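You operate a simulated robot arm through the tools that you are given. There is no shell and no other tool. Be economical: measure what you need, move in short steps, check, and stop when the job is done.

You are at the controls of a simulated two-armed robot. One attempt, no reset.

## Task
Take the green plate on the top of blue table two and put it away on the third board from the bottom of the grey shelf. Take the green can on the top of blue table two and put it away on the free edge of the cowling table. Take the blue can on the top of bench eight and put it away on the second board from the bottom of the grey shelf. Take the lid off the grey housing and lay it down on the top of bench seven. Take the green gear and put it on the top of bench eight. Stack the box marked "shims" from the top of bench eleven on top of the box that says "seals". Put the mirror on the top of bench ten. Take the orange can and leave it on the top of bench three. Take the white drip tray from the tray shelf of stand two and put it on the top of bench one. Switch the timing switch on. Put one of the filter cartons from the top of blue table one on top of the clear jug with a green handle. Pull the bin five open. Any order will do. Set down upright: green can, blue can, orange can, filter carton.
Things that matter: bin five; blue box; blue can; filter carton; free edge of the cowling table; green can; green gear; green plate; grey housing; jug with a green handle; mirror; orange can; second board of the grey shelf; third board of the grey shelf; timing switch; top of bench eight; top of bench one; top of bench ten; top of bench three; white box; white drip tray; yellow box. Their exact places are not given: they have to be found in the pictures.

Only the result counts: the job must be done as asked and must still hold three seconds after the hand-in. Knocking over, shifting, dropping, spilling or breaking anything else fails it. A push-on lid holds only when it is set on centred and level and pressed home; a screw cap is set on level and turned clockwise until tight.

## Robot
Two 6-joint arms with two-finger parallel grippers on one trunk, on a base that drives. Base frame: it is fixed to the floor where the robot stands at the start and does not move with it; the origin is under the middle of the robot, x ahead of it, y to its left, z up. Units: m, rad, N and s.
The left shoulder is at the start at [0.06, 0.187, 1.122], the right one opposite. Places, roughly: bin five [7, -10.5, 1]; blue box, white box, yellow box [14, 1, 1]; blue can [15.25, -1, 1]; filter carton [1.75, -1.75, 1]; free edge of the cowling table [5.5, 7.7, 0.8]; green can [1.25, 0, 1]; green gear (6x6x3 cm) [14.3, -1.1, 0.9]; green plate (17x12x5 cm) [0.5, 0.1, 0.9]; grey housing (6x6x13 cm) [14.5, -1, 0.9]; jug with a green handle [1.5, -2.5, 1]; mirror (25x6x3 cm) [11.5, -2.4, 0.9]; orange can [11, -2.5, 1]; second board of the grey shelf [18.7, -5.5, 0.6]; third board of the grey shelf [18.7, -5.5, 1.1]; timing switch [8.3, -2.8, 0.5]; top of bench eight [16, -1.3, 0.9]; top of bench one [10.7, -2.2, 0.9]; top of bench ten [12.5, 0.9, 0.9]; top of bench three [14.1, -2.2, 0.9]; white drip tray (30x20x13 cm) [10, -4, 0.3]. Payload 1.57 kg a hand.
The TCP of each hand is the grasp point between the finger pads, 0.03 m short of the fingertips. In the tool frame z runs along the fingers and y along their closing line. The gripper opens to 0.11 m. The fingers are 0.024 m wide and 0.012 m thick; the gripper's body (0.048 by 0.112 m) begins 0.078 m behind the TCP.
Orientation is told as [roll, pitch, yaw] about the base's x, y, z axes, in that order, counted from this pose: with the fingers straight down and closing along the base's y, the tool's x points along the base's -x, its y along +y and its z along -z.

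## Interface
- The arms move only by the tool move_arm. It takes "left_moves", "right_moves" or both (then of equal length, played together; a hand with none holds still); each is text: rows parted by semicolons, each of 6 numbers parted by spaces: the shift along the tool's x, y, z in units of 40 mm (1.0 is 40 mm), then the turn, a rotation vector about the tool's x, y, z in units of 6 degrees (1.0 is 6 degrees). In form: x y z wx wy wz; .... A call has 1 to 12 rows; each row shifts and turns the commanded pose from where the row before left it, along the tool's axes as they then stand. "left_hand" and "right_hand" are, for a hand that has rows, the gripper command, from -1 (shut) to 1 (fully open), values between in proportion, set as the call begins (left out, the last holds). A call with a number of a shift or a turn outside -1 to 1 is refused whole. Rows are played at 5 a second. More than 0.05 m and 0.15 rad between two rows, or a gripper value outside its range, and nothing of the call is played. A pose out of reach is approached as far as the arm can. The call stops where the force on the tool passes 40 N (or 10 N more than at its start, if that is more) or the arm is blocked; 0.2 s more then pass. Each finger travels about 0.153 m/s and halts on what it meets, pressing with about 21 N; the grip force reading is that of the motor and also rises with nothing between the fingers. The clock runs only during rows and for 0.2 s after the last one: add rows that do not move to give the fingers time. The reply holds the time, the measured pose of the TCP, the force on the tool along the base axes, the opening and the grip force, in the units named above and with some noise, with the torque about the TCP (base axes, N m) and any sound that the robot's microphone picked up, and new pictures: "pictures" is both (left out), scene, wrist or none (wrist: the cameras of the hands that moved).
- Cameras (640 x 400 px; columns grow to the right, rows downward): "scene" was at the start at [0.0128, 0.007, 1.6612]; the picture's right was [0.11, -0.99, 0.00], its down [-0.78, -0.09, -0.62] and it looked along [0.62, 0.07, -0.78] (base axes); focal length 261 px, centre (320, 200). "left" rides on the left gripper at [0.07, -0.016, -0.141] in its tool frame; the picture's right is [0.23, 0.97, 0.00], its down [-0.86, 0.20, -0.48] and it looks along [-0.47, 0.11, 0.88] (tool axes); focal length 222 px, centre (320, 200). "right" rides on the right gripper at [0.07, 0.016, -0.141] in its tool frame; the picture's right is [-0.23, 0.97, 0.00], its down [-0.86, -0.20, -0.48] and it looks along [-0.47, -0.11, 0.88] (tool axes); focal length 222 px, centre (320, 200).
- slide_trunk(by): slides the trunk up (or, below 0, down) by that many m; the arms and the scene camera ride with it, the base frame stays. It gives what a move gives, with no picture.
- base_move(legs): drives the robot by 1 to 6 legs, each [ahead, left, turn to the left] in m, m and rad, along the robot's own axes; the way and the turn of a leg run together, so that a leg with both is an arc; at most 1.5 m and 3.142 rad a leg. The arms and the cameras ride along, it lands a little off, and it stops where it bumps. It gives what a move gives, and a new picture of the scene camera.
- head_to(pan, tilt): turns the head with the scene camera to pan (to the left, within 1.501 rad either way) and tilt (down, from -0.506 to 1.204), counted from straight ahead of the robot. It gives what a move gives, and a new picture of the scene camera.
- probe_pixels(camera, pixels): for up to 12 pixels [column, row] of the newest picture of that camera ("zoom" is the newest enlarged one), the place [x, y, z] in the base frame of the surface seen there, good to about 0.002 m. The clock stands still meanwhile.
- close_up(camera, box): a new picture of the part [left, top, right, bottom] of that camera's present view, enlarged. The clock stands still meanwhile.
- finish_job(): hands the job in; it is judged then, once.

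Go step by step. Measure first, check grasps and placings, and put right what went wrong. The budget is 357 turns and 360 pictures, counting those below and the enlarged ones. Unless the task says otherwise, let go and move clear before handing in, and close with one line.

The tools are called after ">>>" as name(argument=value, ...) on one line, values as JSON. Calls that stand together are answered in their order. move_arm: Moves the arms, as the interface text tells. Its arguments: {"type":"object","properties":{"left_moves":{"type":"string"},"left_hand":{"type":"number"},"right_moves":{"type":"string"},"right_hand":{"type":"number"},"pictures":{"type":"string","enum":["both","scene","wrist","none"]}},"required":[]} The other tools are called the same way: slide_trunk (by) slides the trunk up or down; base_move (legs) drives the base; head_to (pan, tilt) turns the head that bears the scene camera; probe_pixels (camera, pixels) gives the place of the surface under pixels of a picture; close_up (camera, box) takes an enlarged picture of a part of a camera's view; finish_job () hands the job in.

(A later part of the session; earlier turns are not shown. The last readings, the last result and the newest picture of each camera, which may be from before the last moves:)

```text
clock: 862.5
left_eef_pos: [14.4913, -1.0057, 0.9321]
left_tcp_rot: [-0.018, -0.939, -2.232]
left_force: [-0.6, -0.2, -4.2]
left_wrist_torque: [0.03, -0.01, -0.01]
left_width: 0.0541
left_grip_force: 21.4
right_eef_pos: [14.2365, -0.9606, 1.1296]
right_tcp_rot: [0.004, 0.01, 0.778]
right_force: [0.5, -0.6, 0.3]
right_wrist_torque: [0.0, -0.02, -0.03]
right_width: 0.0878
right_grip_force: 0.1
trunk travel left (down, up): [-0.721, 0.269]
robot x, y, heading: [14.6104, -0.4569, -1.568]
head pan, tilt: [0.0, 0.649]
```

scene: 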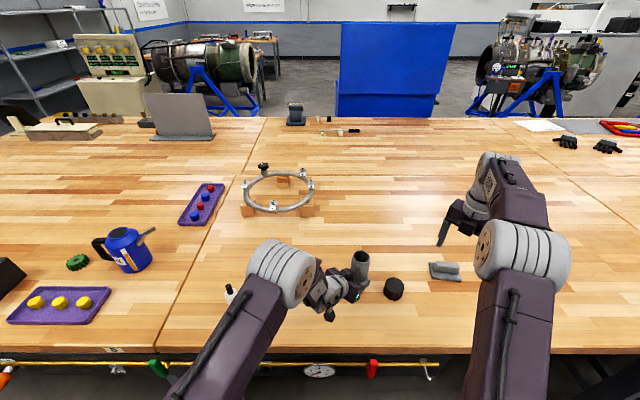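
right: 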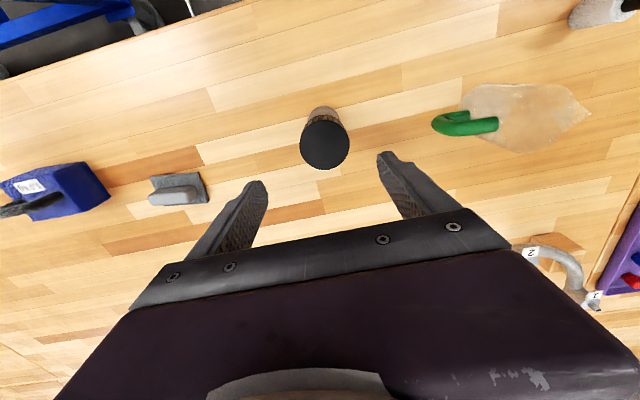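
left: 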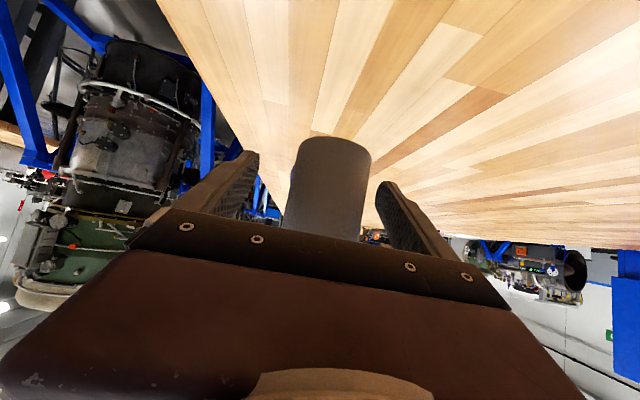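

>>> slide_trunk(by=-0.003)

>>> close_up(camera="scene", box=[330, 240, 400, 310])

```text
clock: 863.0
left_eef_pos: [14.4935, -1.0048, 0.9317]
left_tcp_rot: [-0.018, -0.945, -2.233]
left_force: [0.6, 0.2, 7.1]
left_wrist_torque: [-0.34, 0.15, 0.02]
left_width: 0.0541
left_grip_force: 21.0
right_eef_pos: [14.2365, -0.9592, 1.1275]
right_tcp_rot: [0.001, 0.01, 0.778]
right_force: [-0.4, 0.3, 0.7]
right_wrist_torque: [0.02, -0.03, 0.0]
right_width: 0.0881
right_grip_force: 0.1
trunk travel left (down, up): [-0.718, 0.272]
robot x, y, heading: [14.6101, -0.4559, -1.571]
head pan, tilt: [0.0, 0.649]
```

```text
5.71 times, centred on (365, 275) of scene
```

zoom: 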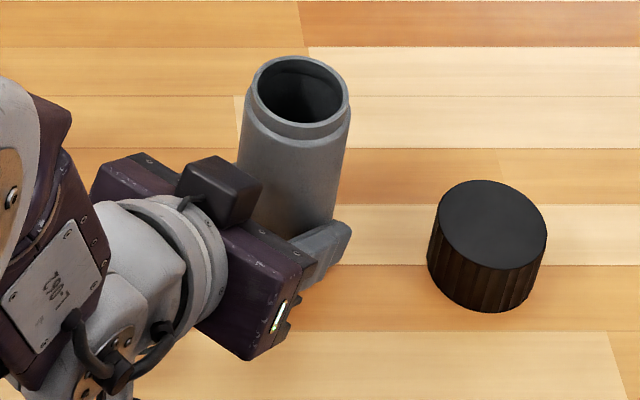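

Contact felt. Open the left hand and withdraw along its axis.

>>> move_arm(left_moves="0 0 0 0 0 0;0 0 0 0 0 0;0 0 -0.6 0 0 0;0 0 -0.8 0 0 0;0 0 -0.8 0 0 0;0 0 -0.8 0 0 0;0 0 -0.8 0 0 0;0 0 0 0 0 0", left_hand=0.45, pictures="scene")

```text
clock: 864.9
left_eef_pos: [14.5457, -0.9224, 1.0375]
left_tcp_rot: [-0.03, -0.936, -2.227]
left_force: [-0.9, -0.3, 0.2]
left_wrist_torque: [0.0, 0.04, -0.03]
left_width: 0.0798
left_grip_force: 0.0
left hand out of reach, approached as far as the arm can: row 4, 5, 6
right_eef_pos: [14.2365, -0.9605, 1.1262]
right_tcp_rot: [0.004, 0.008, 0.779]
right_force: [0.4, -0.5, 0.0]
right_wrist_torque: [0.03, -0.02, -0.05]
right_width: 0.0879
right_grip_force: 0.1
trunk travel left (down, up): [-0.718, 0.272]
robot x, y, heading: [14.6099, -0.4539, -1.568]
head pan, tilt: [0.0, 0.649]
```

scene: 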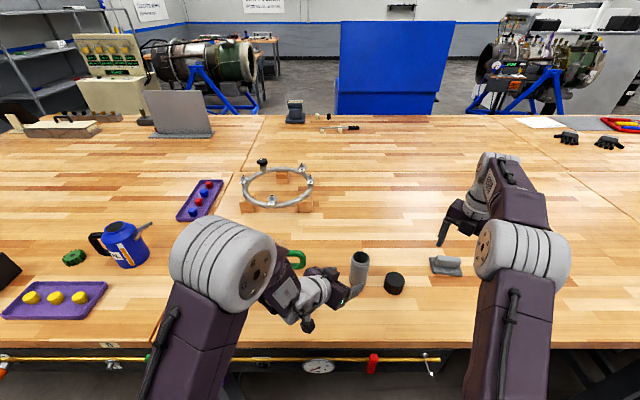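

Housing stands. Back the base off and restore both hands to straight tool-down.

>>> base_move(legs=[[-0.3, 0, 0]])

>>> move_arm(left_moves="0 0 -0.5 0 1 0;0 0 -0.5 0 1 0;0 0 0 0 1 0;0 0 0 0 1 0;0 0 0 0 1 0;0 0 0 0 1 0;0 0 0 0 1 0;0 0 0 0 1 0;0 0 0 0 0.95 0;0 0 -0.8 0 0 -1;0 0 -0.8 0 0 -1;0 0 -0.8 0 0 -1", left_hand=1, right_moves="0 0 0 0 0 1;0 0 0 0 0 1;0 0 0 0 0 1;0 0 0 0 0 1;0 0 0 0 0 1;0 0 0 0 0 1;0 0 0 0 0 1;0 0 0 0 0 1;0 0 0 0 0 1;0 0 0 0 0 1;0 0 0 0 0 1;0 0 0 0 0 1", right_hand=1, pictures="none")

>>> move_arm(left_moves="0 0 -0.5 0 0 -1;0 0 -0.5 0 0 -1;0 0 0 0 0 -1;0 0 0 0 0 -0.3;0 0 0 0 0 0;0 0 0 0 0 0;0 0 0 0 0 0;0 0 0 0 0 0;0 0 0 0 0 0;0 0 0 0 0 0;0 0 0 0 0 0", left_hand=1, right_moves="0 0 0 0 0 1;0 0 0 0 0 1;0 0 0 0 0 1;0 0 0 0 0 1;0 0 0 0 0 1;0 0 0 0 0 1;0 0 0 0 0 1;0 0 0 0 0 1;0 0 0 0 0 1;0 0 0 0 0 1;0 0 0 0 0 0.5", right_hand=1, pictures="scene")

```text
clock: 866.9
left_eef_pos: [14.5455, -0.6251, 1.0377]
left_tcp_rot: [-0.032, -0.938, -2.224]
left_force: [-0.4, -0.4, -0.2]
left_wrist_torque: [-0.01, -0.02, 0.0]
left_width: 0.0798
left_grip_force: 0.0
right_eef_pos: [14.2376, -0.6638, 1.1257]
right_tcp_rot: [0.002, 0.008, 0.781]
right_force: [-0.1, 0.0, 0.5]
right_wrist_torque: [-0.02, 0.0, 0.02]
right_width: 0.088
right_grip_force: 0.0
trunk travel left (down, up): [-0.718, 0.272]
robot x, y, heading: [14.61, -0.1573, -1.57]
head pan, tilt: [0.0, 0.649]
```

scene: 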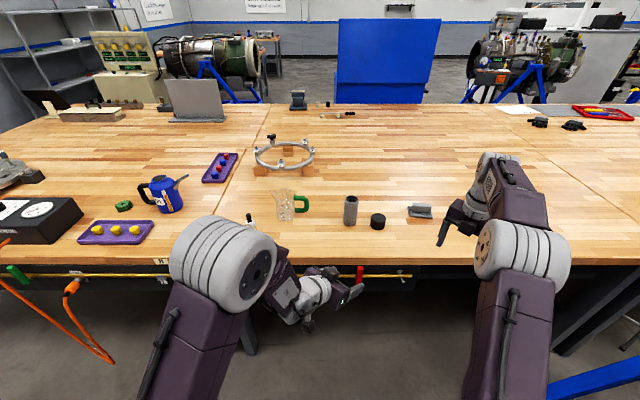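

```text
clock: 869.5
left_eef_pos: [14.5644, -0.5921, 1.1623]
left_tcp_rot: [-0.076, -0.078, -1.951]
left_force: [0.4, 0.0, 0.3]
left_wrist_torque: [0.05, 0.0, -0.01]
left_width: 0.1101
left_grip_force: 0.1
left hand out of reach, approached as far as the arm can: row 4, 5
right_eef_pos: [14.2365, -0.6628, 1.1258]
right_tcp_rot: [-0.008, 0.005, -0.478]
right_force: [0.6, 0.6, 0.1]
right_wrist_torque: [-0.01, -0.01, 0.01]
right_width: 0.1101
right_grip_force: 0.0
trunk travel left (down, up): [-0.718, 0.272]
robot x, y, heading: [14.6089, -0.1544, -1.573]
head pan, tilt: [0.0, 0.649]
```

```text
clock: 871.9
left_eef_pos: [14.567, -0.5893, 1.2022]
left_tcp_rot: [-0.1, -0.047, -1.609]
left_force: [0.1, -0.3, -0.1]
left_wrist_torque: [-0.01, 0.01, 0.06]
left_width: 0.1099
left_grip_force: 0.1
right_eef_pos: [14.2358, -0.6623, 1.1252]
right_tcp_rot: [-0.007, -0.005, -1.579]
right_force: [0.3, -0.2, 0.3]
right_wrist_torque: [0.01, 0.01, -0.01]
right_width: 0.1099
right_grip_force: 0.1
trunk travel left (down, up): [-0.718, 0.272]
robot x, y, heading: [14.6097, -0.1556, -1.569]
head pan, tilt: [0.0, 0.649]
```

scene: 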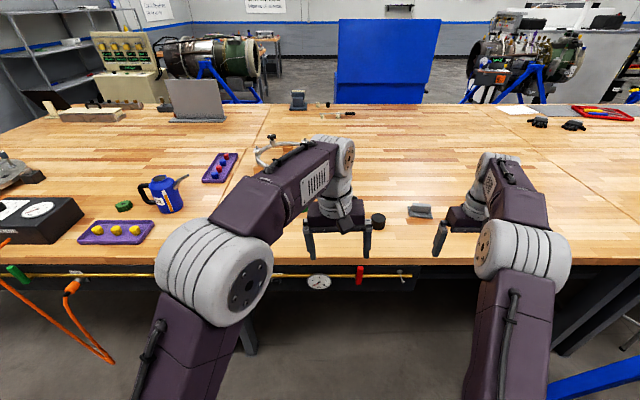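

Both hands reset. Now turn to face the north bench (eleven) with the boxes.

>>> move_arm(left_moves="0 0.6 0 -0.95 0.45 0;0 0.6 0 0 0 0;0 0.6 0 0 0 0", left_hand=1, pictures="none")

>>> base_move(legs=[[0, 0.25, 0], [0, 0, 3.14]])

```text
clock: 872.7
left_eef_pos: [14.6425, -0.5922, 1.1994]
left_tcp_rot: [-0.001, -0.003, -1.612]
left_force: [-0.1, 0.5, 0.1]
left_wrist_torque: [0.02, 0.03, 0.04]
left_width: 0.1099
left_grip_force: 0.0
right_eef_pos: [14.237, -0.6616, 1.1265]
right_tcp_rot: [-0.01, -0.005, -1.576]
right_force: [0.4, 1.0, 0.8]
right_wrist_torque: [0.0, 0.02, -0.01]
right_width: 0.1102
right_grip_force: 0.1
trunk travel left (down, up): [-0.718, 0.272]
robot x, y, heading: [14.6101, -0.153, -1.571]
head pan, tilt: [0.0, 0.649]
```

```text
clock: 881.9
left_eef_pos: [14.8128, 0.2777, 1.2009]
left_tcp_rot: [0.0, -0.003, 1.562]
left_force: [0.4, 0.1, 0.3]
left_wrist_torque: [0.01, 0.0, 0.0]
left_width: 0.1101
left_grip_force: 0.0
right_eef_pos: [15.2167, 0.3608, 1.1253]
right_tcp_rot: [-0.009, -0.007, 1.598]
right_force: [0.3, 0.4, -0.2]
right_wrist_torque: [0.03, 0.04, -0.01]
right_width: 0.1101
right_grip_force: 0.0
trunk travel left (down, up): [-0.718, 0.272]
robot x, y, heading: [14.8547, -0.1563, 1.602]
head pan, tilt: [0.0, 0.649]
```

scene: 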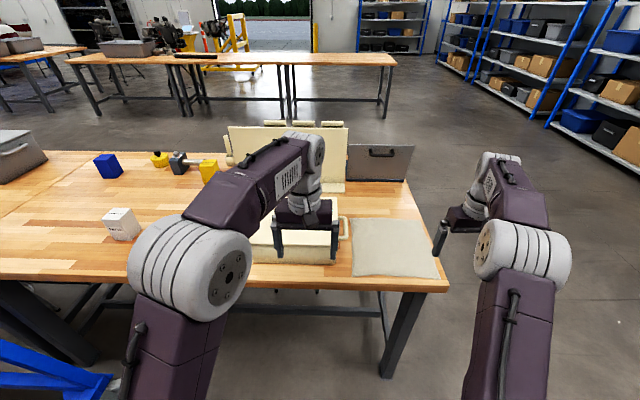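

White box at (120,223), blue (108,166), yellow (208,170). Zoom to read labels and measure.

>>> close_up(camera="scene", box=[70, 130, 260, 250])

>>> probe_pixels(camera="scene", pixels=[[122, 210], [120, 230], [108, 156], [108, 170], [209, 162], [208, 175], [440, 290], [160, 275], [60, 360], [102, 222], [138, 228]])

```text
3.33 times, centred on (165, 190) of scene
```

zoom: 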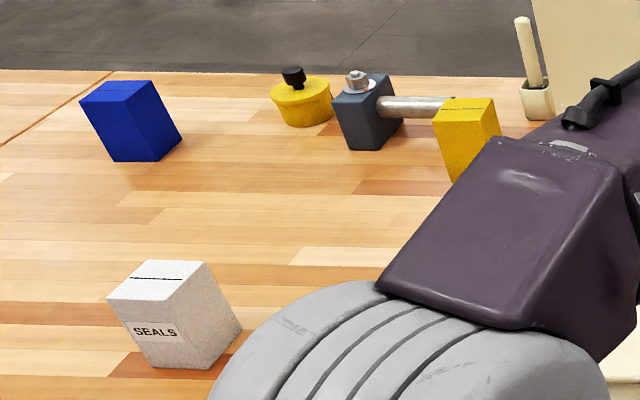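

```text
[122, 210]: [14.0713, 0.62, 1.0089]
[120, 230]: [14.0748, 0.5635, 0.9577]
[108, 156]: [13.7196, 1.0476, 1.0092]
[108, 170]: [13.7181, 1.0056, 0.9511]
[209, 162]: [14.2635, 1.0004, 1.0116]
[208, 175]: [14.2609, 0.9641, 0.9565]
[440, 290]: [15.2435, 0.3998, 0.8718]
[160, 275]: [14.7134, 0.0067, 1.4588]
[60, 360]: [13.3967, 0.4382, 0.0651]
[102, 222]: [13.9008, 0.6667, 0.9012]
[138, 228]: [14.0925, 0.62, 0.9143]
```

White box reads SEALS at (14.07,0.60). Move left to see the labels of blue and yellow.

>>> base_move(legs=[[0, 0.5, -0.03]])

>>> close_up(camera="scene", box=[160, 110, 400, 260])

```text
clock: 884.9
left_eef_pos: [14.3241, 0.2709, 1.2019]
left_tcp_rot: [0.001, -0.001, 1.529]
left_force: [0.3, 0.2, -0.7]
left_wrist_torque: [0.0, 0.0, 0.02]
left_width: 0.11
left_grip_force: 0.2
right_eef_pos: [14.7281, 0.3395, 1.1256]
right_tcp_rot: [-0.01, -0.006, 1.566]
right_force: [-0.6, -0.9, 0.8]
right_wrist_torque: [0.03, 0.01, -0.01]
right_width: 0.1102
right_grip_force: 0.1
trunk travel left (down, up): [-0.718, 0.272]
robot x, y, heading: [14.3536, -0.1625, 1.571]
head pan, tilt: [0.0, 0.649]
```

scene: 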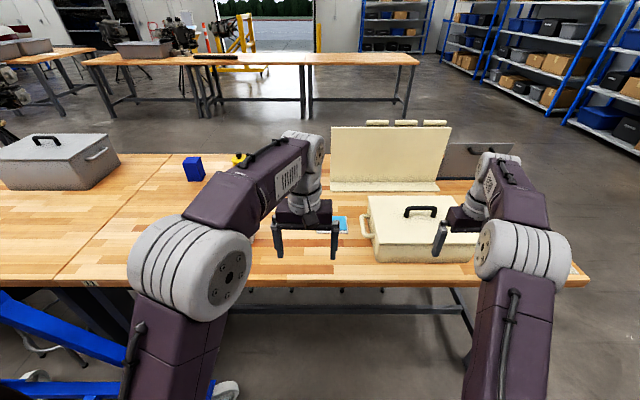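

```text
2.67 times, centred on (280, 185) of scene
```

zoom: 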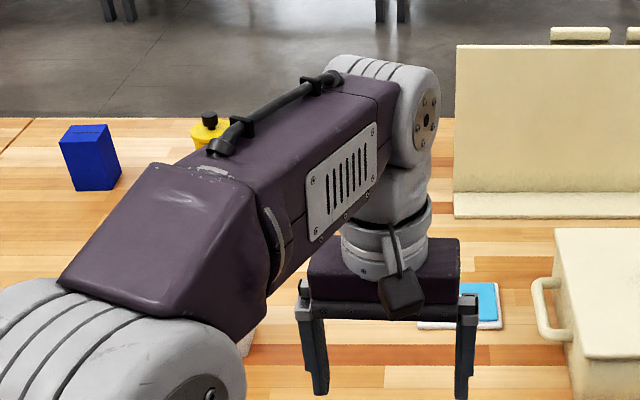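

>>> move_arm(left_moves="0 -1 0 0 0 0;0 -1 0 0 0 0;0 -1 0 0 0 0;0 -1 0 0 0 0;0 -1 0 0 0 0", left_hand=1, pictures="none")

>>> close_up(camera="scene", box=[140, 130, 360, 260])

```text
clock: 886.1
left_eef_pos: [14.505, 0.2427, 1.1872]
left_tcp_rot: [0.002, 0.0, 1.531]
left_force: [-0.2, 0.1, 0.1]
left_wrist_torque: [-0.01, -0.02, 0.0]
left_width: 0.1099
left_grip_force: 0.0
left hand out of reach, approached as far as the arm can: row 4, 5
right_eef_pos: [14.7291, 0.3393, 1.1267]
right_tcp_rot: [-0.008, -0.005, 1.566]
right_force: [0.2, -0.6, -0.3]
right_wrist_torque: [0.01, 0.03, 0.03]
right_width: 0.1099
right_grip_force: 0.1
trunk travel left (down, up): [-0.718, 0.272]
robot x, y, heading: [14.3533, -0.1621, 1.57]
head pan, tilt: [0.0, 0.649]
```

```text
2.91 times, centred on (250, 195) of scene
```

zoom: 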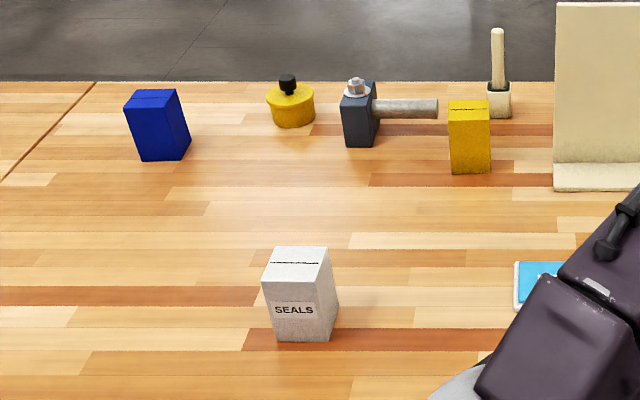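

No SHIMS label on the visible faces; both boxes are nearer the north edge anyway. Drive around to the north side facing south.

>>> base_move(legs=[[0, -1.45, 0], [1.1, 0, 0], [1.05, 0, 0], [0, 1.45, 0], [0, 0, 3.14]])

>>> close_up(camera="scene", box=[200, 130, 440, 280])

```text
clock: 917.5
left_eef_pos: [14.2213, 1.614, 1.187]
left_tcp_rot: [0.0, 0.0, -1.685]
left_force: [-0.3, -0.7, -1.1]
left_wrist_torque: [0.0, -0.01, -0.01]
left_width: 0.1102
left_grip_force: 0.0
right_eef_pos: [13.9898, 1.5349, 1.1253]
right_tcp_rot: [-0.009, -0.005, -1.648]
right_force: [-0.1, -0.8, 0.0]
right_wrist_torque: [-0.05, 0.03, 0.03]
right_width: 0.11
right_grip_force: 0.0
trunk travel left (down, up): [-0.718, 0.272]
robot x, y, heading: [14.3987, 2.0136, -1.64]
head pan, tilt: [0.0, 0.649]
```

scene: 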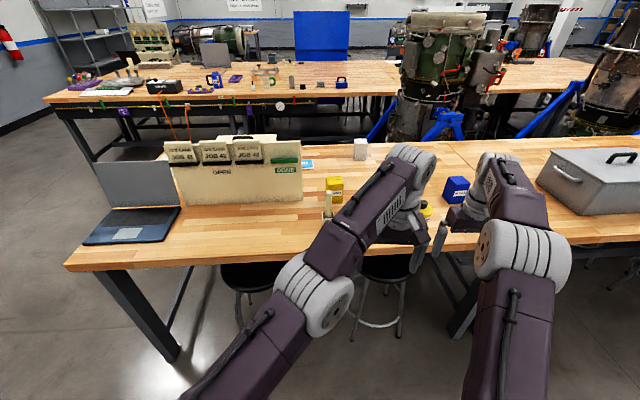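

```text
2.67 times, centred on (320, 205) of scene
```

zoom: 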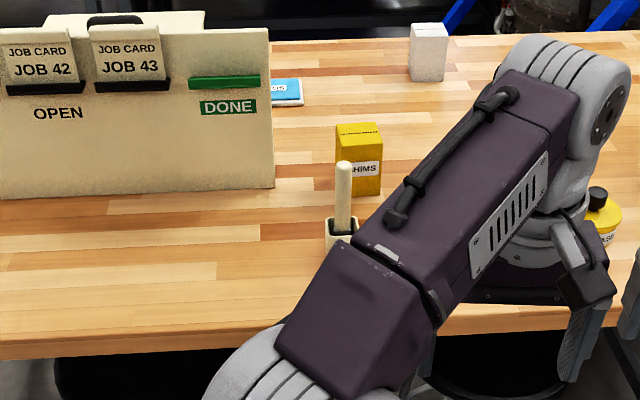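

The yellow box is SHIMS. Measure it and the neighbours.

>>> probe_pixels(camera="zoom", pixels=[[340, 125], [374, 124], [380, 145], [345, 148], [360, 135], [350, 185], [376, 190], [343, 165], [340, 225], [430, 30], [420, 60], [300, 350]])

```text
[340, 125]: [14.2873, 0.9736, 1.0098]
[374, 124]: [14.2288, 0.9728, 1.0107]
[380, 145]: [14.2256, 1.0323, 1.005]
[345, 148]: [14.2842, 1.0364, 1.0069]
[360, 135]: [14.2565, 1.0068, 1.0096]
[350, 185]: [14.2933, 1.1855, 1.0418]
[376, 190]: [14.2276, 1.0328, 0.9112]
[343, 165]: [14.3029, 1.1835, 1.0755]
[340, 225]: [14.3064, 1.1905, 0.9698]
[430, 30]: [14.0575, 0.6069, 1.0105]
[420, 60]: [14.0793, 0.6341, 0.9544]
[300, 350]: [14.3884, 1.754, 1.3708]
```

>>> probe_pixels(camera="scene", pixels=[[247, 275], [385, 268], [240, 310], [352, 330], [405, 325], [250, 255], [300, 258], [215, 285], [310, 285], [360, 290]])

```text
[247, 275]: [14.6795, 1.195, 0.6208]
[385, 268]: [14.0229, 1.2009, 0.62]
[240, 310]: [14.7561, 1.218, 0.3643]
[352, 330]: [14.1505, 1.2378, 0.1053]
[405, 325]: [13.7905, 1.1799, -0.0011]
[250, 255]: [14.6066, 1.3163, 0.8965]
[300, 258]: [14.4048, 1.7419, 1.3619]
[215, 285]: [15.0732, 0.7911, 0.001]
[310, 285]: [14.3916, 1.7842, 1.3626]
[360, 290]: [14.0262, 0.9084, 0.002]
```

Stools block going closer, so I'll use a 30° forward tilt with the right hand. Move the left hand aside, base to (14.39,1.67), then tilt.

>>> move_arm(left_moves="0 1 0 0 0 0;0 1 0 0 0 0;0 1 0 0 0 0;0 1 0 0 0 0;0 1 0 0 0 0;0 1 0 0 0 0;0 1 0 0 0 0;0 1 0 0 0 0", left_hand=1, right_moves="0 0 -0.3 0 -1 0;0 0 -0.3 0 -1 0;0 0 -0.3 0 -1 0;0 0 0 0 -1 0;0 0 0 0 -1 0;0 0 0 0 0 0;0 0 0 0 0 0;0 0 0 0 0 0", right_hand=1, pictures="none")

>>> base_move(legs=[[0, 0, 0.07], [0.35, 0, 0]])

```text
clock: 919.2
left_eef_pos: [14.5426, 1.5796, 1.1845]
left_tcp_rot: [0.0, -0.002, -1.684]
left_force: [0.3, -0.1, 0.3]
left_wrist_torque: [0.01, 0.05, 0.01]
left_width: 0.1102
left_grip_force: 0.0
right_eef_pos: [13.9927, 1.5397, 1.1624]
right_tcp_rot: [-0.013, -0.528, -1.644]
right_force: [0.9, 0.4, 0.1]
right_wrist_torque: [-0.01, 0.01, -0.04]
right_width: 0.1098
right_grip_force: 0.0
trunk travel left (down, up): [-0.718, 0.272]
robot x, y, heading: [14.402, 2.0129, -1.639]
head pan, tilt: [0.0, 0.649]
```

```text
clock: 922.0
left_eef_pos: [14.5687, 1.246, 1.1852]
left_tcp_rot: [0.0, -0.004, -1.614]
left_force: [0.1, 0.1, 0.0]
left_wrist_torque: [-0.01, -0.02, -0.02]
left_width: 0.11
left_grip_force: 0.1
right_eef_pos: [14.0241, 1.1662, 1.1634]
right_tcp_rot: [-0.01, -0.529, -1.572]
right_force: [-0.9, -0.3, -0.2]
right_wrist_torque: [0.0, -0.01, 0.02]
right_width: 0.1099
right_grip_force: 0.1
trunk travel left (down, up): [-0.718, 0.272]
robot x, y, heading: [14.4003, 1.664, -1.57]
head pan, tilt: [0.0, 0.649]
```

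scene: 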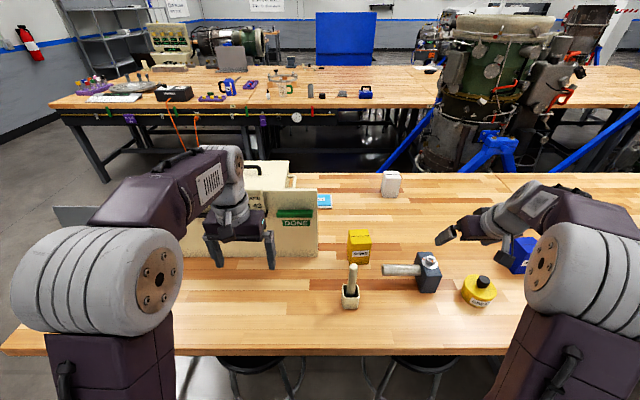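

Clear. Move the tilted right hand above the shims box.

>>> move_arm(right_moves="-0.6 0.97 0.35 0 0 0;-0.6 0.97 0.35 0 0 0;-0.6 0.97 0.35 0 0 0;-0.6 0.97 0.35 0 0 0;-0.6 0.97 0.35 0 0 0;-0.6 0.97 0.35 0 0 0;0 0 0 0 0 0", right_hand=0.8, left_moves="0 0 -0.5 0 0 0;0.5 0 -0.5 0 0 0;0.5 0 0 0 0 0;0 0 0 0 0 0;0 0 0 0 0 0;0 0 0 0 0 0;0 0 0 0 0 0", left_hand=1, pictures="none")

>>> close_up(camera="right", box=[0, 0, 640, 400])

```text
clock: 923.6
left_eef_pos: [14.5709, 1.2848, 1.2247]
left_tcp_rot: [0.0, -0.001, -1.614]
left_force: [0.5, 0.0, -0.7]
left_wrist_torque: [-0.02, -0.03, -0.03]
left_width: 0.1099
left_grip_force: 0.2
right_eef_pos: [14.2535, 1.0, 1.1574]
right_tcp_rot: [-0.012, -0.53, -1.576]
right_force: [-0.3, -0.5, -0.4]
right_wrist_torque: [-0.01, 0.01, 0.01]
right_width: 0.099
right_grip_force: 0.0
trunk travel left (down, up): [-0.718, 0.272]
robot x, y, heading: [14.4013, 1.6621, -1.573]
head pan, tilt: [0.0, 0.649]
```

```text
1.00 times, centred on (320, 200) of right
```

zoom: 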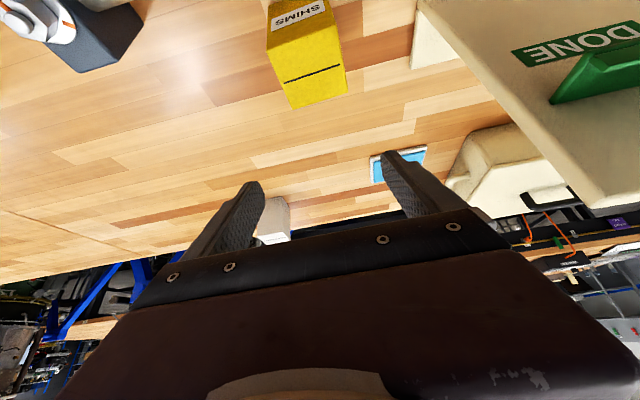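

Aligned within 5 mm. Descend to z≈0.98 and grip.

>>> move_arm(right_moves="0.45 0.1 0.768 0 0 0;0.45 0 0.768 0 0 0;0.45 0 0.768 0 0 0;0.45 0 0.768 0 0 0;0.45 0 0.768 0 0 0;0 0 0 0 0 0", right_hand=0.8, pictures="none")

>>> close_up(camera="scene", box=[300, 200, 420, 320])

```text
clock: 925.0
left_eef_pos: [14.5719, 1.2839, 1.2236]
left_tcp_rot: [0.001, -0.002, -1.615]
left_force: [0.3, 0.1, -0.1]
left_wrist_torque: [-0.02, 0.0, 0.0]
left_width: 0.11
left_grip_force: 0.2
right_eef_pos: [14.2577, 0.9968, 0.9797]
right_tcp_rot: [-0.01, -0.529, -1.575]
right_force: [0.0, 0.5, -0.3]
right_wrist_torque: [0.0, 0.0, -0.02]
right_width: 0.099
right_grip_force: 0.0
trunk travel left (down, up): [-0.718, 0.272]
robot x, y, heading: [14.3984, 1.6658, -1.572]
head pan, tilt: [0.0, 0.649]
```

```text
3.33 times, centred on (360, 260) of scene
```

zoom: 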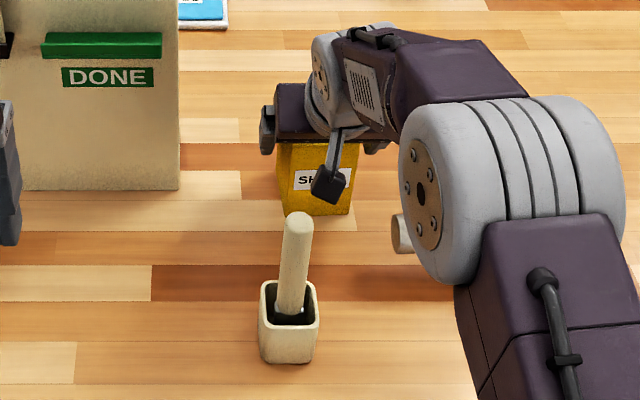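

Positioned well. Close and lift.

>>> move_arm(right_moves="0 0 0 0 0 0;0 0 0 0 0 0;0 0 0 0 0 0;-0.45 0 -0.768 0 0 0;-0.45 0 -0.768 0 0 0;-0.45 0 -0.768 0 0 0;-0.45 0 -0.768 0 0 0;-0.45 0 -0.768 0 0 0;0 0 0 0 0 0", right_hand=-1, pictures="wrist")

```text
clock: 927.0
left_eef_pos: [14.5713, 1.2843, 1.2237]
left_tcp_rot: [0.0, -0.001, -1.614]
left_force: [0.7, 0.4, -0.1]
left_wrist_torque: [0.0, -0.01, 0.01]
left_width: 0.1099
left_grip_force: 0.1
right_eef_pos: [14.2594, 0.9965, 1.1588]
right_tcp_rot: [-0.011, -0.526, -1.575]
right_force: [-0.3, 0.6, -1.1]
right_wrist_torque: [0.01, 0.02, 0.0]
right_width: 0.0695
right_grip_force: 20.9
trunk travel left (down, up): [-0.718, 0.272]
robot x, y, heading: [14.3998, 1.6642, -1.573]
head pan, tilt: [0.0, 0.649]
```

right: 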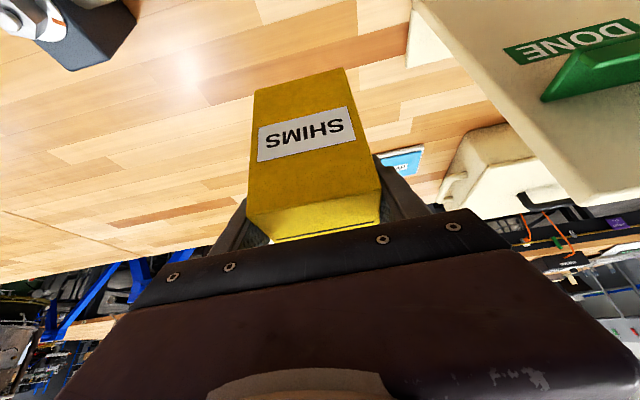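

Shims box held. Drive back round to the south side of bench eleven.

>>> base_move(legs=[[-0.4, 0, 0], [0, 1.4, 0], [1.1, 0, 0], [1.1, 0, 0], [0, -1.2, 0], [0, 0, 3.14]])

>>> probe_pixels(camera="scene", pixels=[[20, 300], [60, 330], [20, 370], [120, 370], [200, 390], [230, 395], [130, 200], [135, 190], [60, 390], [100, 300]])

```text
clock: 959.2
left_eef_pos: [14.4644, 0.2841, 1.2239]
left_tcp_rot: [0.002, -0.002, 1.428]
left_force: [0.2, -0.1, 0.2]
left_wrist_torque: [0.0, 0.0, 0.0]
left_width: 0.1099
left_grip_force: 0.0
right_eef_pos: [14.8004, 0.5409, 1.1587]
right_tcp_rot: [-0.009, -0.528, 1.467]
right_force: [0.8, 0.1, -1.9]
right_wrist_torque: [0.01, 0.02, 0.0]
right_width: 0.0697
right_grip_force: 21.1
trunk travel left (down, up): [-0.718, 0.272]
robot x, y, heading: [14.5993, -0.1118, 1.47]
head pan, tilt: [0.0, 0.649]
```

scene: 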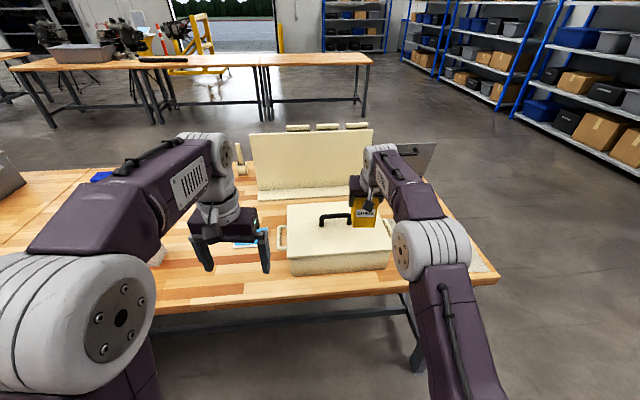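

```text
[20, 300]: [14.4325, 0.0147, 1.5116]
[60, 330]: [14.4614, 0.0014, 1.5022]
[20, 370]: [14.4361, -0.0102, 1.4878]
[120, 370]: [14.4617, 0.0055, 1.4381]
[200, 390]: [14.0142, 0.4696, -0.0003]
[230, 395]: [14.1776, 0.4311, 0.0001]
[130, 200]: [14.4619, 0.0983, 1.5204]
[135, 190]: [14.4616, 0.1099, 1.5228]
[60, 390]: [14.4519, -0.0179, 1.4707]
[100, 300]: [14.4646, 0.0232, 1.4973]
```

>>> head_to(pan=1.1, tilt=0.75)

>>> probe_pixels(camera="scene", pixels=[[320, 200], [250, 300], [320, 300], [200, 200], [150, 250], [250, 250], [100, 300], [400, 150], [250, 150], [320, 250], [150, 350], [200, 350]])

```text
clock: 960.6
left_eef_pos: [14.4639, 0.2847, 1.2241]
left_tcp_rot: [0.0, -0.002, 1.428]
left_force: [-0.7, 0.8, -0.6]
left_wrist_torque: [-0.02, 0.01, -0.04]
left_width: 0.1101
left_grip_force: 0.2
right_eef_pos: [14.8009, 0.5397, 1.1585]
right_tcp_rot: [-0.01, -0.529, 1.468]
right_force: [-0.1, 0.5, -2.4]
right_wrist_torque: [-0.01, 0.0, 0.03]
right_width: 0.0698
right_grip_force: 21.0
trunk travel left (down, up): [-0.718, 0.272]
robot x, y, heading: [14.5975, -0.111, 1.473]
head pan, tilt: [1.1, 0.75]
```

scene: 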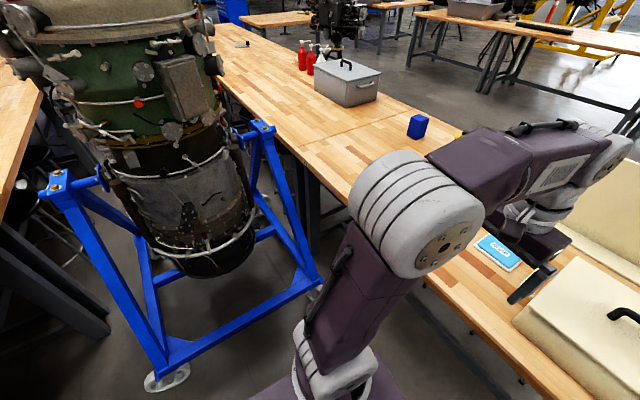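

```text
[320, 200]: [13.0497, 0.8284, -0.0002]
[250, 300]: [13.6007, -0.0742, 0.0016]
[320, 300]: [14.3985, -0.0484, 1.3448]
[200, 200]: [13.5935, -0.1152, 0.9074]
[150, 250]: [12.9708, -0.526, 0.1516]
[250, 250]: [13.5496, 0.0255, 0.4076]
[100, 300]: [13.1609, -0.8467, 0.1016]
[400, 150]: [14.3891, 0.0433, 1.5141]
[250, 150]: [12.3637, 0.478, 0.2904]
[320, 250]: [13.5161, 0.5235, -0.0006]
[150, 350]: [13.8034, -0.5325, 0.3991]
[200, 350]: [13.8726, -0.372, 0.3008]
```

Stand corner is at about (13.9,−0.4…0.1). I raise the trunk and rotate left from a spot near (14.38,0.02) so the right arm points at the seals box.

>>> slide_trunk(by=0.12)

>>> head_to(pan=-0.1, tilt=0.75)

>>> base_move(legs=[[0.1, 0.22, 0], [0, 0, 0.74]])

```text
clock: 962.1
left_eef_pos: [14.4627, 0.284, 1.3443]
left_tcp_rot: [0.0, -0.001, 1.427]
left_force: [0.2, 0.1, 0.1]
left_wrist_torque: [-0.02, 0.02, -0.01]
left_width: 0.1099
left_grip_force: 0.0
right_eef_pos: [14.8012, 0.5391, 1.2782]
right_tcp_rot: [-0.011, -0.528, 1.468]
right_force: [-1.4, -0.3, -1.5]
right_wrist_torque: [0.0, -0.02, 0.01]
right_width: 0.07
right_grip_force: 20.7
trunk travel left (down, up): [-0.838, 0.152]
robot x, y, heading: [14.5945, -0.114, 1.466]
head pan, tilt: [1.1, 0.75]
```

```text
clock: 963.5
left_eef_pos: [14.4632, 0.2834, 1.3432]
left_tcp_rot: [0.001, -0.002, 1.428]
left_force: [0.3, -0.2, 0.2]
left_wrist_torque: [0.02, -0.01, 0.0]
left_width: 0.1101
left_grip_force: 0.0
right_eef_pos: [14.8007, 0.5403, 1.2788]
right_tcp_rot: [-0.01, -0.529, 1.468]
right_force: [0.7, -0.1, -1.8]
right_wrist_torque: [-0.03, 0.0, 0.01]
right_width: 0.0697
right_grip_force: 21.0
trunk travel left (down, up): [-0.838, 0.152]
robot x, y, heading: [14.5969, -0.1105, 1.469]
head pan, tilt: [-0.099, 0.75]
```

scene: 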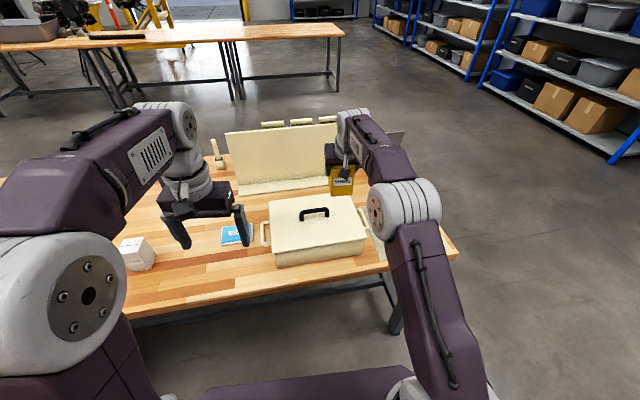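

```text
clock: 967.2
left_eef_pos: [14.0174, 0.2108, 1.3436]
left_tcp_rot: [0.003, -0.001, 2.172]
left_force: [0.1, -1.0, 0.0]
left_wrist_torque: [0.0, 0.01, -0.02]
left_width: 0.11
left_grip_force: 0.0
right_eef_pos: [14.0911, 0.6276, 1.2792]
right_tcp_rot: [-0.01, -0.528, 2.213]
right_force: [0.7, -0.2, -2.0]
right_wrist_torque: [-0.01, -0.01, -0.01]
right_width: 0.0699
right_grip_force: 21.0
trunk travel left (down, up): [-0.838, 0.152]
robot x, y, heading: [14.3823, 0.0131, 2.216]
head pan, tilt: [-0.099, 0.75]
```

scene: 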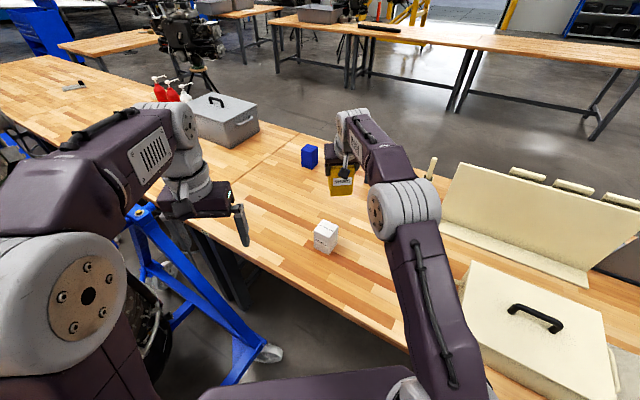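

Nearly above the seals box. Measure its top precisely.

>>> close_up(camera="scene", box=[280, 160, 376, 260])

>>> probe_pixels(camera="scene", pixels=[[325, 221], [316, 226], [335, 228], [325, 233], [325, 227], [325, 248], [342, 190], [334, 188], [352, 190]])

```text
4.00 times, centred on (328, 210) of scene
```

zoom: 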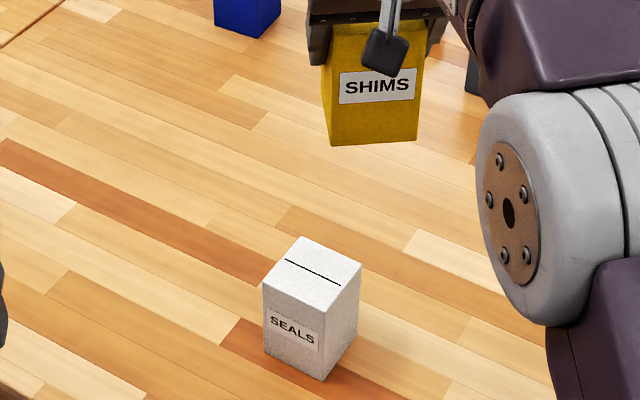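

```text
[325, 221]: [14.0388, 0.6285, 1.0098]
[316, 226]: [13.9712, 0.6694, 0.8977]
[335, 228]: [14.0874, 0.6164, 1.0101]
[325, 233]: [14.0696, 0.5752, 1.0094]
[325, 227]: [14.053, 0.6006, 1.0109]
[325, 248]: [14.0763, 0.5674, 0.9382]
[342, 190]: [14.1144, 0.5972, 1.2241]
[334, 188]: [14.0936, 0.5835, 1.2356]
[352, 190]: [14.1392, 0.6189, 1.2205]
```

Seals centre ≈ (14.063,0.600), top 1.010. Shift left 39 mm and lower to just above it.

>>> move_arm(right_moves="0 0.5 0 0 0 0;0 0.475 0 0 0 0;0.505 0 0.863 0 0 0;0.505 0 0.863 0 0 0;0.505 0 0.863 0 0 0;0.4 0 0.7 0 0 0;0 0 0 0 0 0", right_hand=-1, pictures="none")

>>> close_up(camera="scene", box=[280, 180, 376, 260])

```text
clock: 968.9
left_eef_pos: [14.0167, 0.2109, 1.344]
left_tcp_rot: [0.0, -0.002, 2.175]
left_force: [0.2, 0.0, -0.5]
left_wrist_torque: [-0.04, 0.0, -0.03]
left_width: 0.11
left_grip_force: 0.1
right_eef_pos: [14.0587, 0.6049, 1.1258]
right_tcp_rot: [-0.009, -0.53, 2.213]
right_force: [0.0, 0.3, -1.5]
right_wrist_torque: [0.0, -0.01, -0.03]
right_width: 0.0698
right_grip_force: 20.9
trunk travel left (down, up): [-0.838, 0.152]
robot x, y, heading: [14.3843, 0.0125, 2.214]
head pan, tilt: [-0.099, 0.75]
```

```text
5.00 times, centred on (328, 220) of scene
```

zoom: 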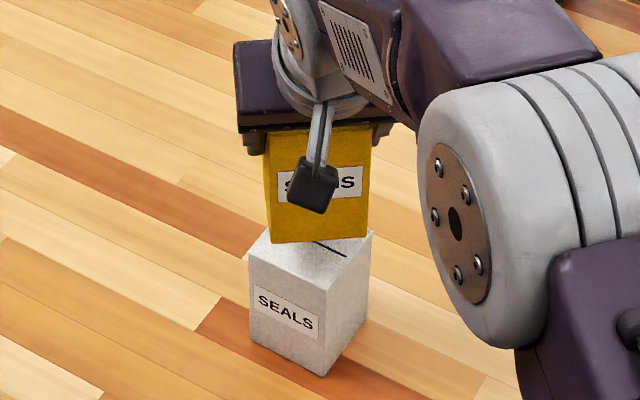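

Well centred. Lower to contact and release.

>>> move_arm(right_moves="0.25 0 0.43 0 0 0;0.12 0 0.2 0 0 0;0.05 0 0.086 0 0 0;0.05 0 0.086 0 0 0;0 0 0 0 0 0", right_hand=-1, pictures="none")

```text
clock: 970.0
left_eef_pos: [14.017, 0.2104, 1.3441]
left_tcp_rot: [-0.001, -0.001, 2.173]
left_force: [-0.1, -0.1, -0.2]
left_wrist_torque: [-0.01, -0.02, -0.02]
left_width: 0.1098
left_grip_force: 0.1
right_eef_pos: [14.0601, 0.6049, 1.0887]
right_tcp_rot: [-0.01, -0.529, 2.215]
right_force: [0.0, -0.6, -0.8]
right_wrist_torque: [0.01, 0.01, -0.02]
right_width: 0.0699
right_grip_force: 21.2
trunk travel left (down, up): [-0.838, 0.152]
robot x, y, heading: [14.3852, 0.0089, 2.217]
head pan, tilt: [-0.099, 0.75]
```

>>> move_arm(right_moves="0.03 0 0.05 0 0 0;0 0 0 0 0 0", right_hand=-1, pictures="none")

>>> move_arm(right_moves="0 0 0 0 0 0;0 0 0 0 0 0;0 0 -0.5 0 0 0;-0.2 0 -0.8 0 0 0;-0.2 0 -0.8 0 0 0;-0.2 0 -0.9 0 0 0;-0.2 0 -0.9 0 0 0;0 0 0 0 0 0", right_hand=0.75, pictures="none")

>>> close_up(camera="scene", box=[280, 180, 376, 260])

```text
clock: 970.6
left_eef_pos: [14.0179, 0.21, 1.3449]
left_tcp_rot: [0.0, -0.001, 2.174]
left_force: [0.0, 0.1, 0.2]
left_wrist_torque: [0.01, -0.01, -0.02]
left_width: 0.1101
left_grip_force: 0.1
right_eef_pos: [14.0608, 0.6047, 1.0895]
right_tcp_rot: [-0.011, -0.532, 2.212]
right_force: [-1.4, 0.8, 7.4]
right_wrist_torque: [-0.17, 0.3, -0.07]
right_width: 0.0698
right_grip_force: 21.0
trunk travel left (down, up): [-0.838, 0.152]
robot x, y, heading: [14.3844, 0.0138, 2.214]
head pan, tilt: [-0.099, 0.75]
```

```text
clock: 972.5
left_eef_pos: [14.0171, 0.2102, 1.3439]
left_tcp_rot: [0.0, -0.002, 2.173]
left_force: [-0.6, -0.1, -0.3]
left_wrist_torque: [0.0, 0.04, 0.02]
left_width: 0.1101
left_grip_force: 0.1
right_eef_pos: [14.0903, 0.5662, 1.2378]
right_tcp_rot: [-0.009, -0.528, 2.213]
right_force: [-0.6, 0.0, 0.9]
right_wrist_torque: [0.01, 0.0, 0.0]
right_width: 0.0965
right_grip_force: 0.0
trunk travel left (down, up): [-0.838, 0.152]
robot x, y, heading: [14.3849, 0.0088, 2.213]
head pan, tilt: [-0.099, 0.75]
```

```text
5.00 times, centred on (328, 220) of scene
```

zoom: 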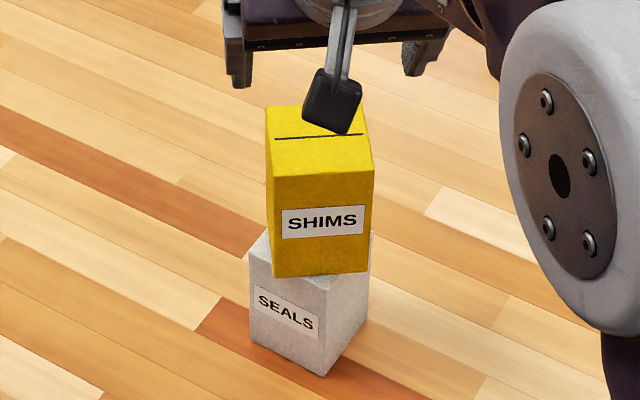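

Stack done. Now go for the blue can: straighten the hand and turn to face bench eight.

>>> move_arm(right_moves="0 0 0 0 1 0;0 0 0 0 1 0;0 0 0 0 1 0;0 0 0 0 1 0;0 0 0 0 1 0", right_hand=1, pictures="none")

>>> base_move(legs=[[0, 0, -0.642], [-0.12, -0.98, 0], [0, 0, 3.14]])

>>> slide_trunk(by=-0.1)

```text
clock: 973.6
left_eef_pos: [14.0183, 0.2107, 1.3439]
left_tcp_rot: [-0.001, -0.002, 2.172]
left_force: [-0.9, -1.0, -0.4]
left_wrist_torque: [-0.02, -0.03, -0.01]
left_width: 0.1101
left_grip_force: 0.0
right_eef_pos: [14.1167, 0.5381, 1.2296]
right_tcp_rot: [-0.008, -0.056, 2.208]
right_force: [-0.7, -0.7, 0.1]
right_wrist_torque: [-0.03, 0.05, -0.02]
right_width: 0.1102
right_grip_force: 0.0
right hand out of reach, approached as far as the arm can: row 4, 5
trunk travel left (down, up): [-0.838, 0.152]
robot x, y, heading: [14.381, 0.0079, 2.215]
head pan, tilt: [-0.099, 0.75]
```

```text
clock: 988.1
left_eef_pos: [15.5868, -0.4601, 1.3443]
left_tcp_rot: [0.0, -0.002, -1.525]
left_force: [-0.3, 0.4, -0.1]
left_wrist_torque: [0.04, 0.01, 0.03]
left_width: 0.1101
left_grip_force: 0.0
right_eef_pos: [15.3294, -0.6882, 1.2281]
right_tcp_rot: [-0.01, -0.059, -1.489]
right_force: [0.4, -0.6, 0.0]
right_wrist_torque: [-0.02, 0.01, 0.0]
right_width: 0.1098
right_grip_force: 0.0
trunk travel left (down, up): [-0.838, 0.152]
robot x, y, heading: [15.3848, -0.0947, -1.483]
head pan, tilt: [-0.099, 0.75]
```

scene: 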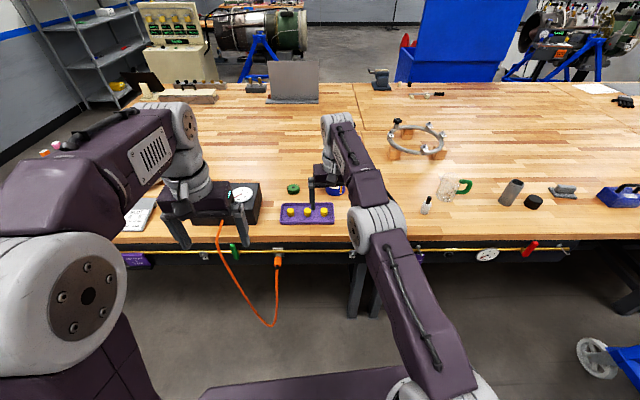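

```text
clock: 989.4
left_eef_pos: [15.5874, -0.4603, 1.2432]
left_tcp_rot: [0.0, 0.0, -1.526]
left_force: [0.1, -0.1, -0.2]
left_wrist_torque: [0.01, 0.01, -0.01]
left_width: 0.1102
left_grip_force: 0.0
right_eef_pos: [15.3304, -0.6866, 1.1284]
right_tcp_rot: [-0.008, -0.058, -1.488]
right_force: [0.1, -0.3, 0.3]
right_wrist_torque: [0.01, -0.01, -0.02]
right_width: 0.11
right_grip_force: 0.2
trunk travel left (down, up): [-0.738, 0.252]
robot x, y, heading: [15.3825, -0.0981, -1.486]
head pan, tilt: [-0.099, 0.75]
```

Look closely at the blue can.

>>> move_arm(right_moves="0.8 -0.9 0 0 0.57 0;0 -0.9 0 0 0 0;0 -0.9 0 0 0 0;0 -0.9 0 0 0 0", right_hand=1, pictures="none")

>>> close_up(camera="scene", box=[280, 150, 400, 230])

```text
clock: 990.4
left_eef_pos: [15.5865, -0.4602, 1.2443]
left_tcp_rot: [0.002, -0.002, -1.527]
left_force: [-0.6, -0.6, 1.1]
left_wrist_torque: [0.01, -0.04, -0.01]
left_width: 0.1099
left_grip_force: 0.1
right_eef_pos: [15.2082, -0.687, 1.133]
right_tcp_rot: [-0.007, 0.002, -1.49]
right_force: [0.9, 0.4, -0.6]
right_wrist_torque: [-0.01, -0.02, -0.01]
right_width: 0.1101
right_grip_force: 0.0
right hand out of reach, approached as far as the arm can: row 1
trunk travel left (down, up): [-0.738, 0.252]
robot x, y, heading: [15.3819, -0.0929, -1.482]
head pan, tilt: [-0.099, 0.75]
```

```text
5.00 times, centred on (340, 190) of scene
```

zoom: 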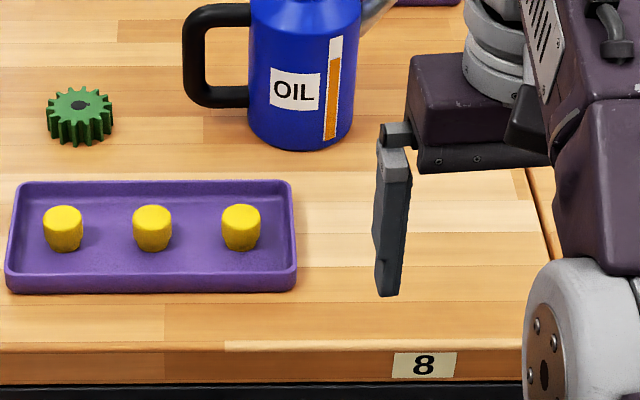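

>>> close_up(camera="scene", box=[300, 120, 396, 190])

>>> probe_pixels(camera="scene", pixels=[[326, 152], [347, 152], [336, 143], [333, 180], [327, 170], [346, 170], [311, 158], [337, 147], [355, 140], [363, 138]])

```text
5.71 times, centred on (348, 155) of scene
```

zoom: 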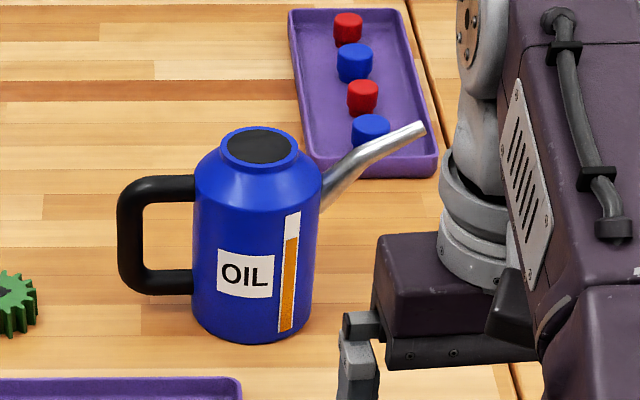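

```text
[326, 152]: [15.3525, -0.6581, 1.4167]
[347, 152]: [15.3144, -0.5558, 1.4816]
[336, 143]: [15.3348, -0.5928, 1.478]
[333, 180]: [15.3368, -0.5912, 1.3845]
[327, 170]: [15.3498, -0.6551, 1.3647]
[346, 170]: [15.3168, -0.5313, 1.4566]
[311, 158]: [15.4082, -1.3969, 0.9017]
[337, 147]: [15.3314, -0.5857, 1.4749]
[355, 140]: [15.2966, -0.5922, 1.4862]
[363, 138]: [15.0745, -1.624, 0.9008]
```

>>> probe_pixels(camera="zoom", pixels=[[223, 148], [297, 148], [260, 128], [260, 172], [260, 150], [197, 190], [320, 190], [198, 300], [310, 300], [250, 340], [125, 220], [420, 128]])

```text
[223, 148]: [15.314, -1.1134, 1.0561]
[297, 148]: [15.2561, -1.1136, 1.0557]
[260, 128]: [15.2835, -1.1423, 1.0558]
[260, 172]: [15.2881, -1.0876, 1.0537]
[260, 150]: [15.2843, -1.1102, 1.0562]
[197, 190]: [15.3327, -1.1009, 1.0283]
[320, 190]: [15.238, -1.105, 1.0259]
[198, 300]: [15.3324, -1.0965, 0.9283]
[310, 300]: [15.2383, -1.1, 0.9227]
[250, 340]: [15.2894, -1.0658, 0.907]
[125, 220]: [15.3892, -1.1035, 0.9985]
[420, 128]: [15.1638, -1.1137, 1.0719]
```

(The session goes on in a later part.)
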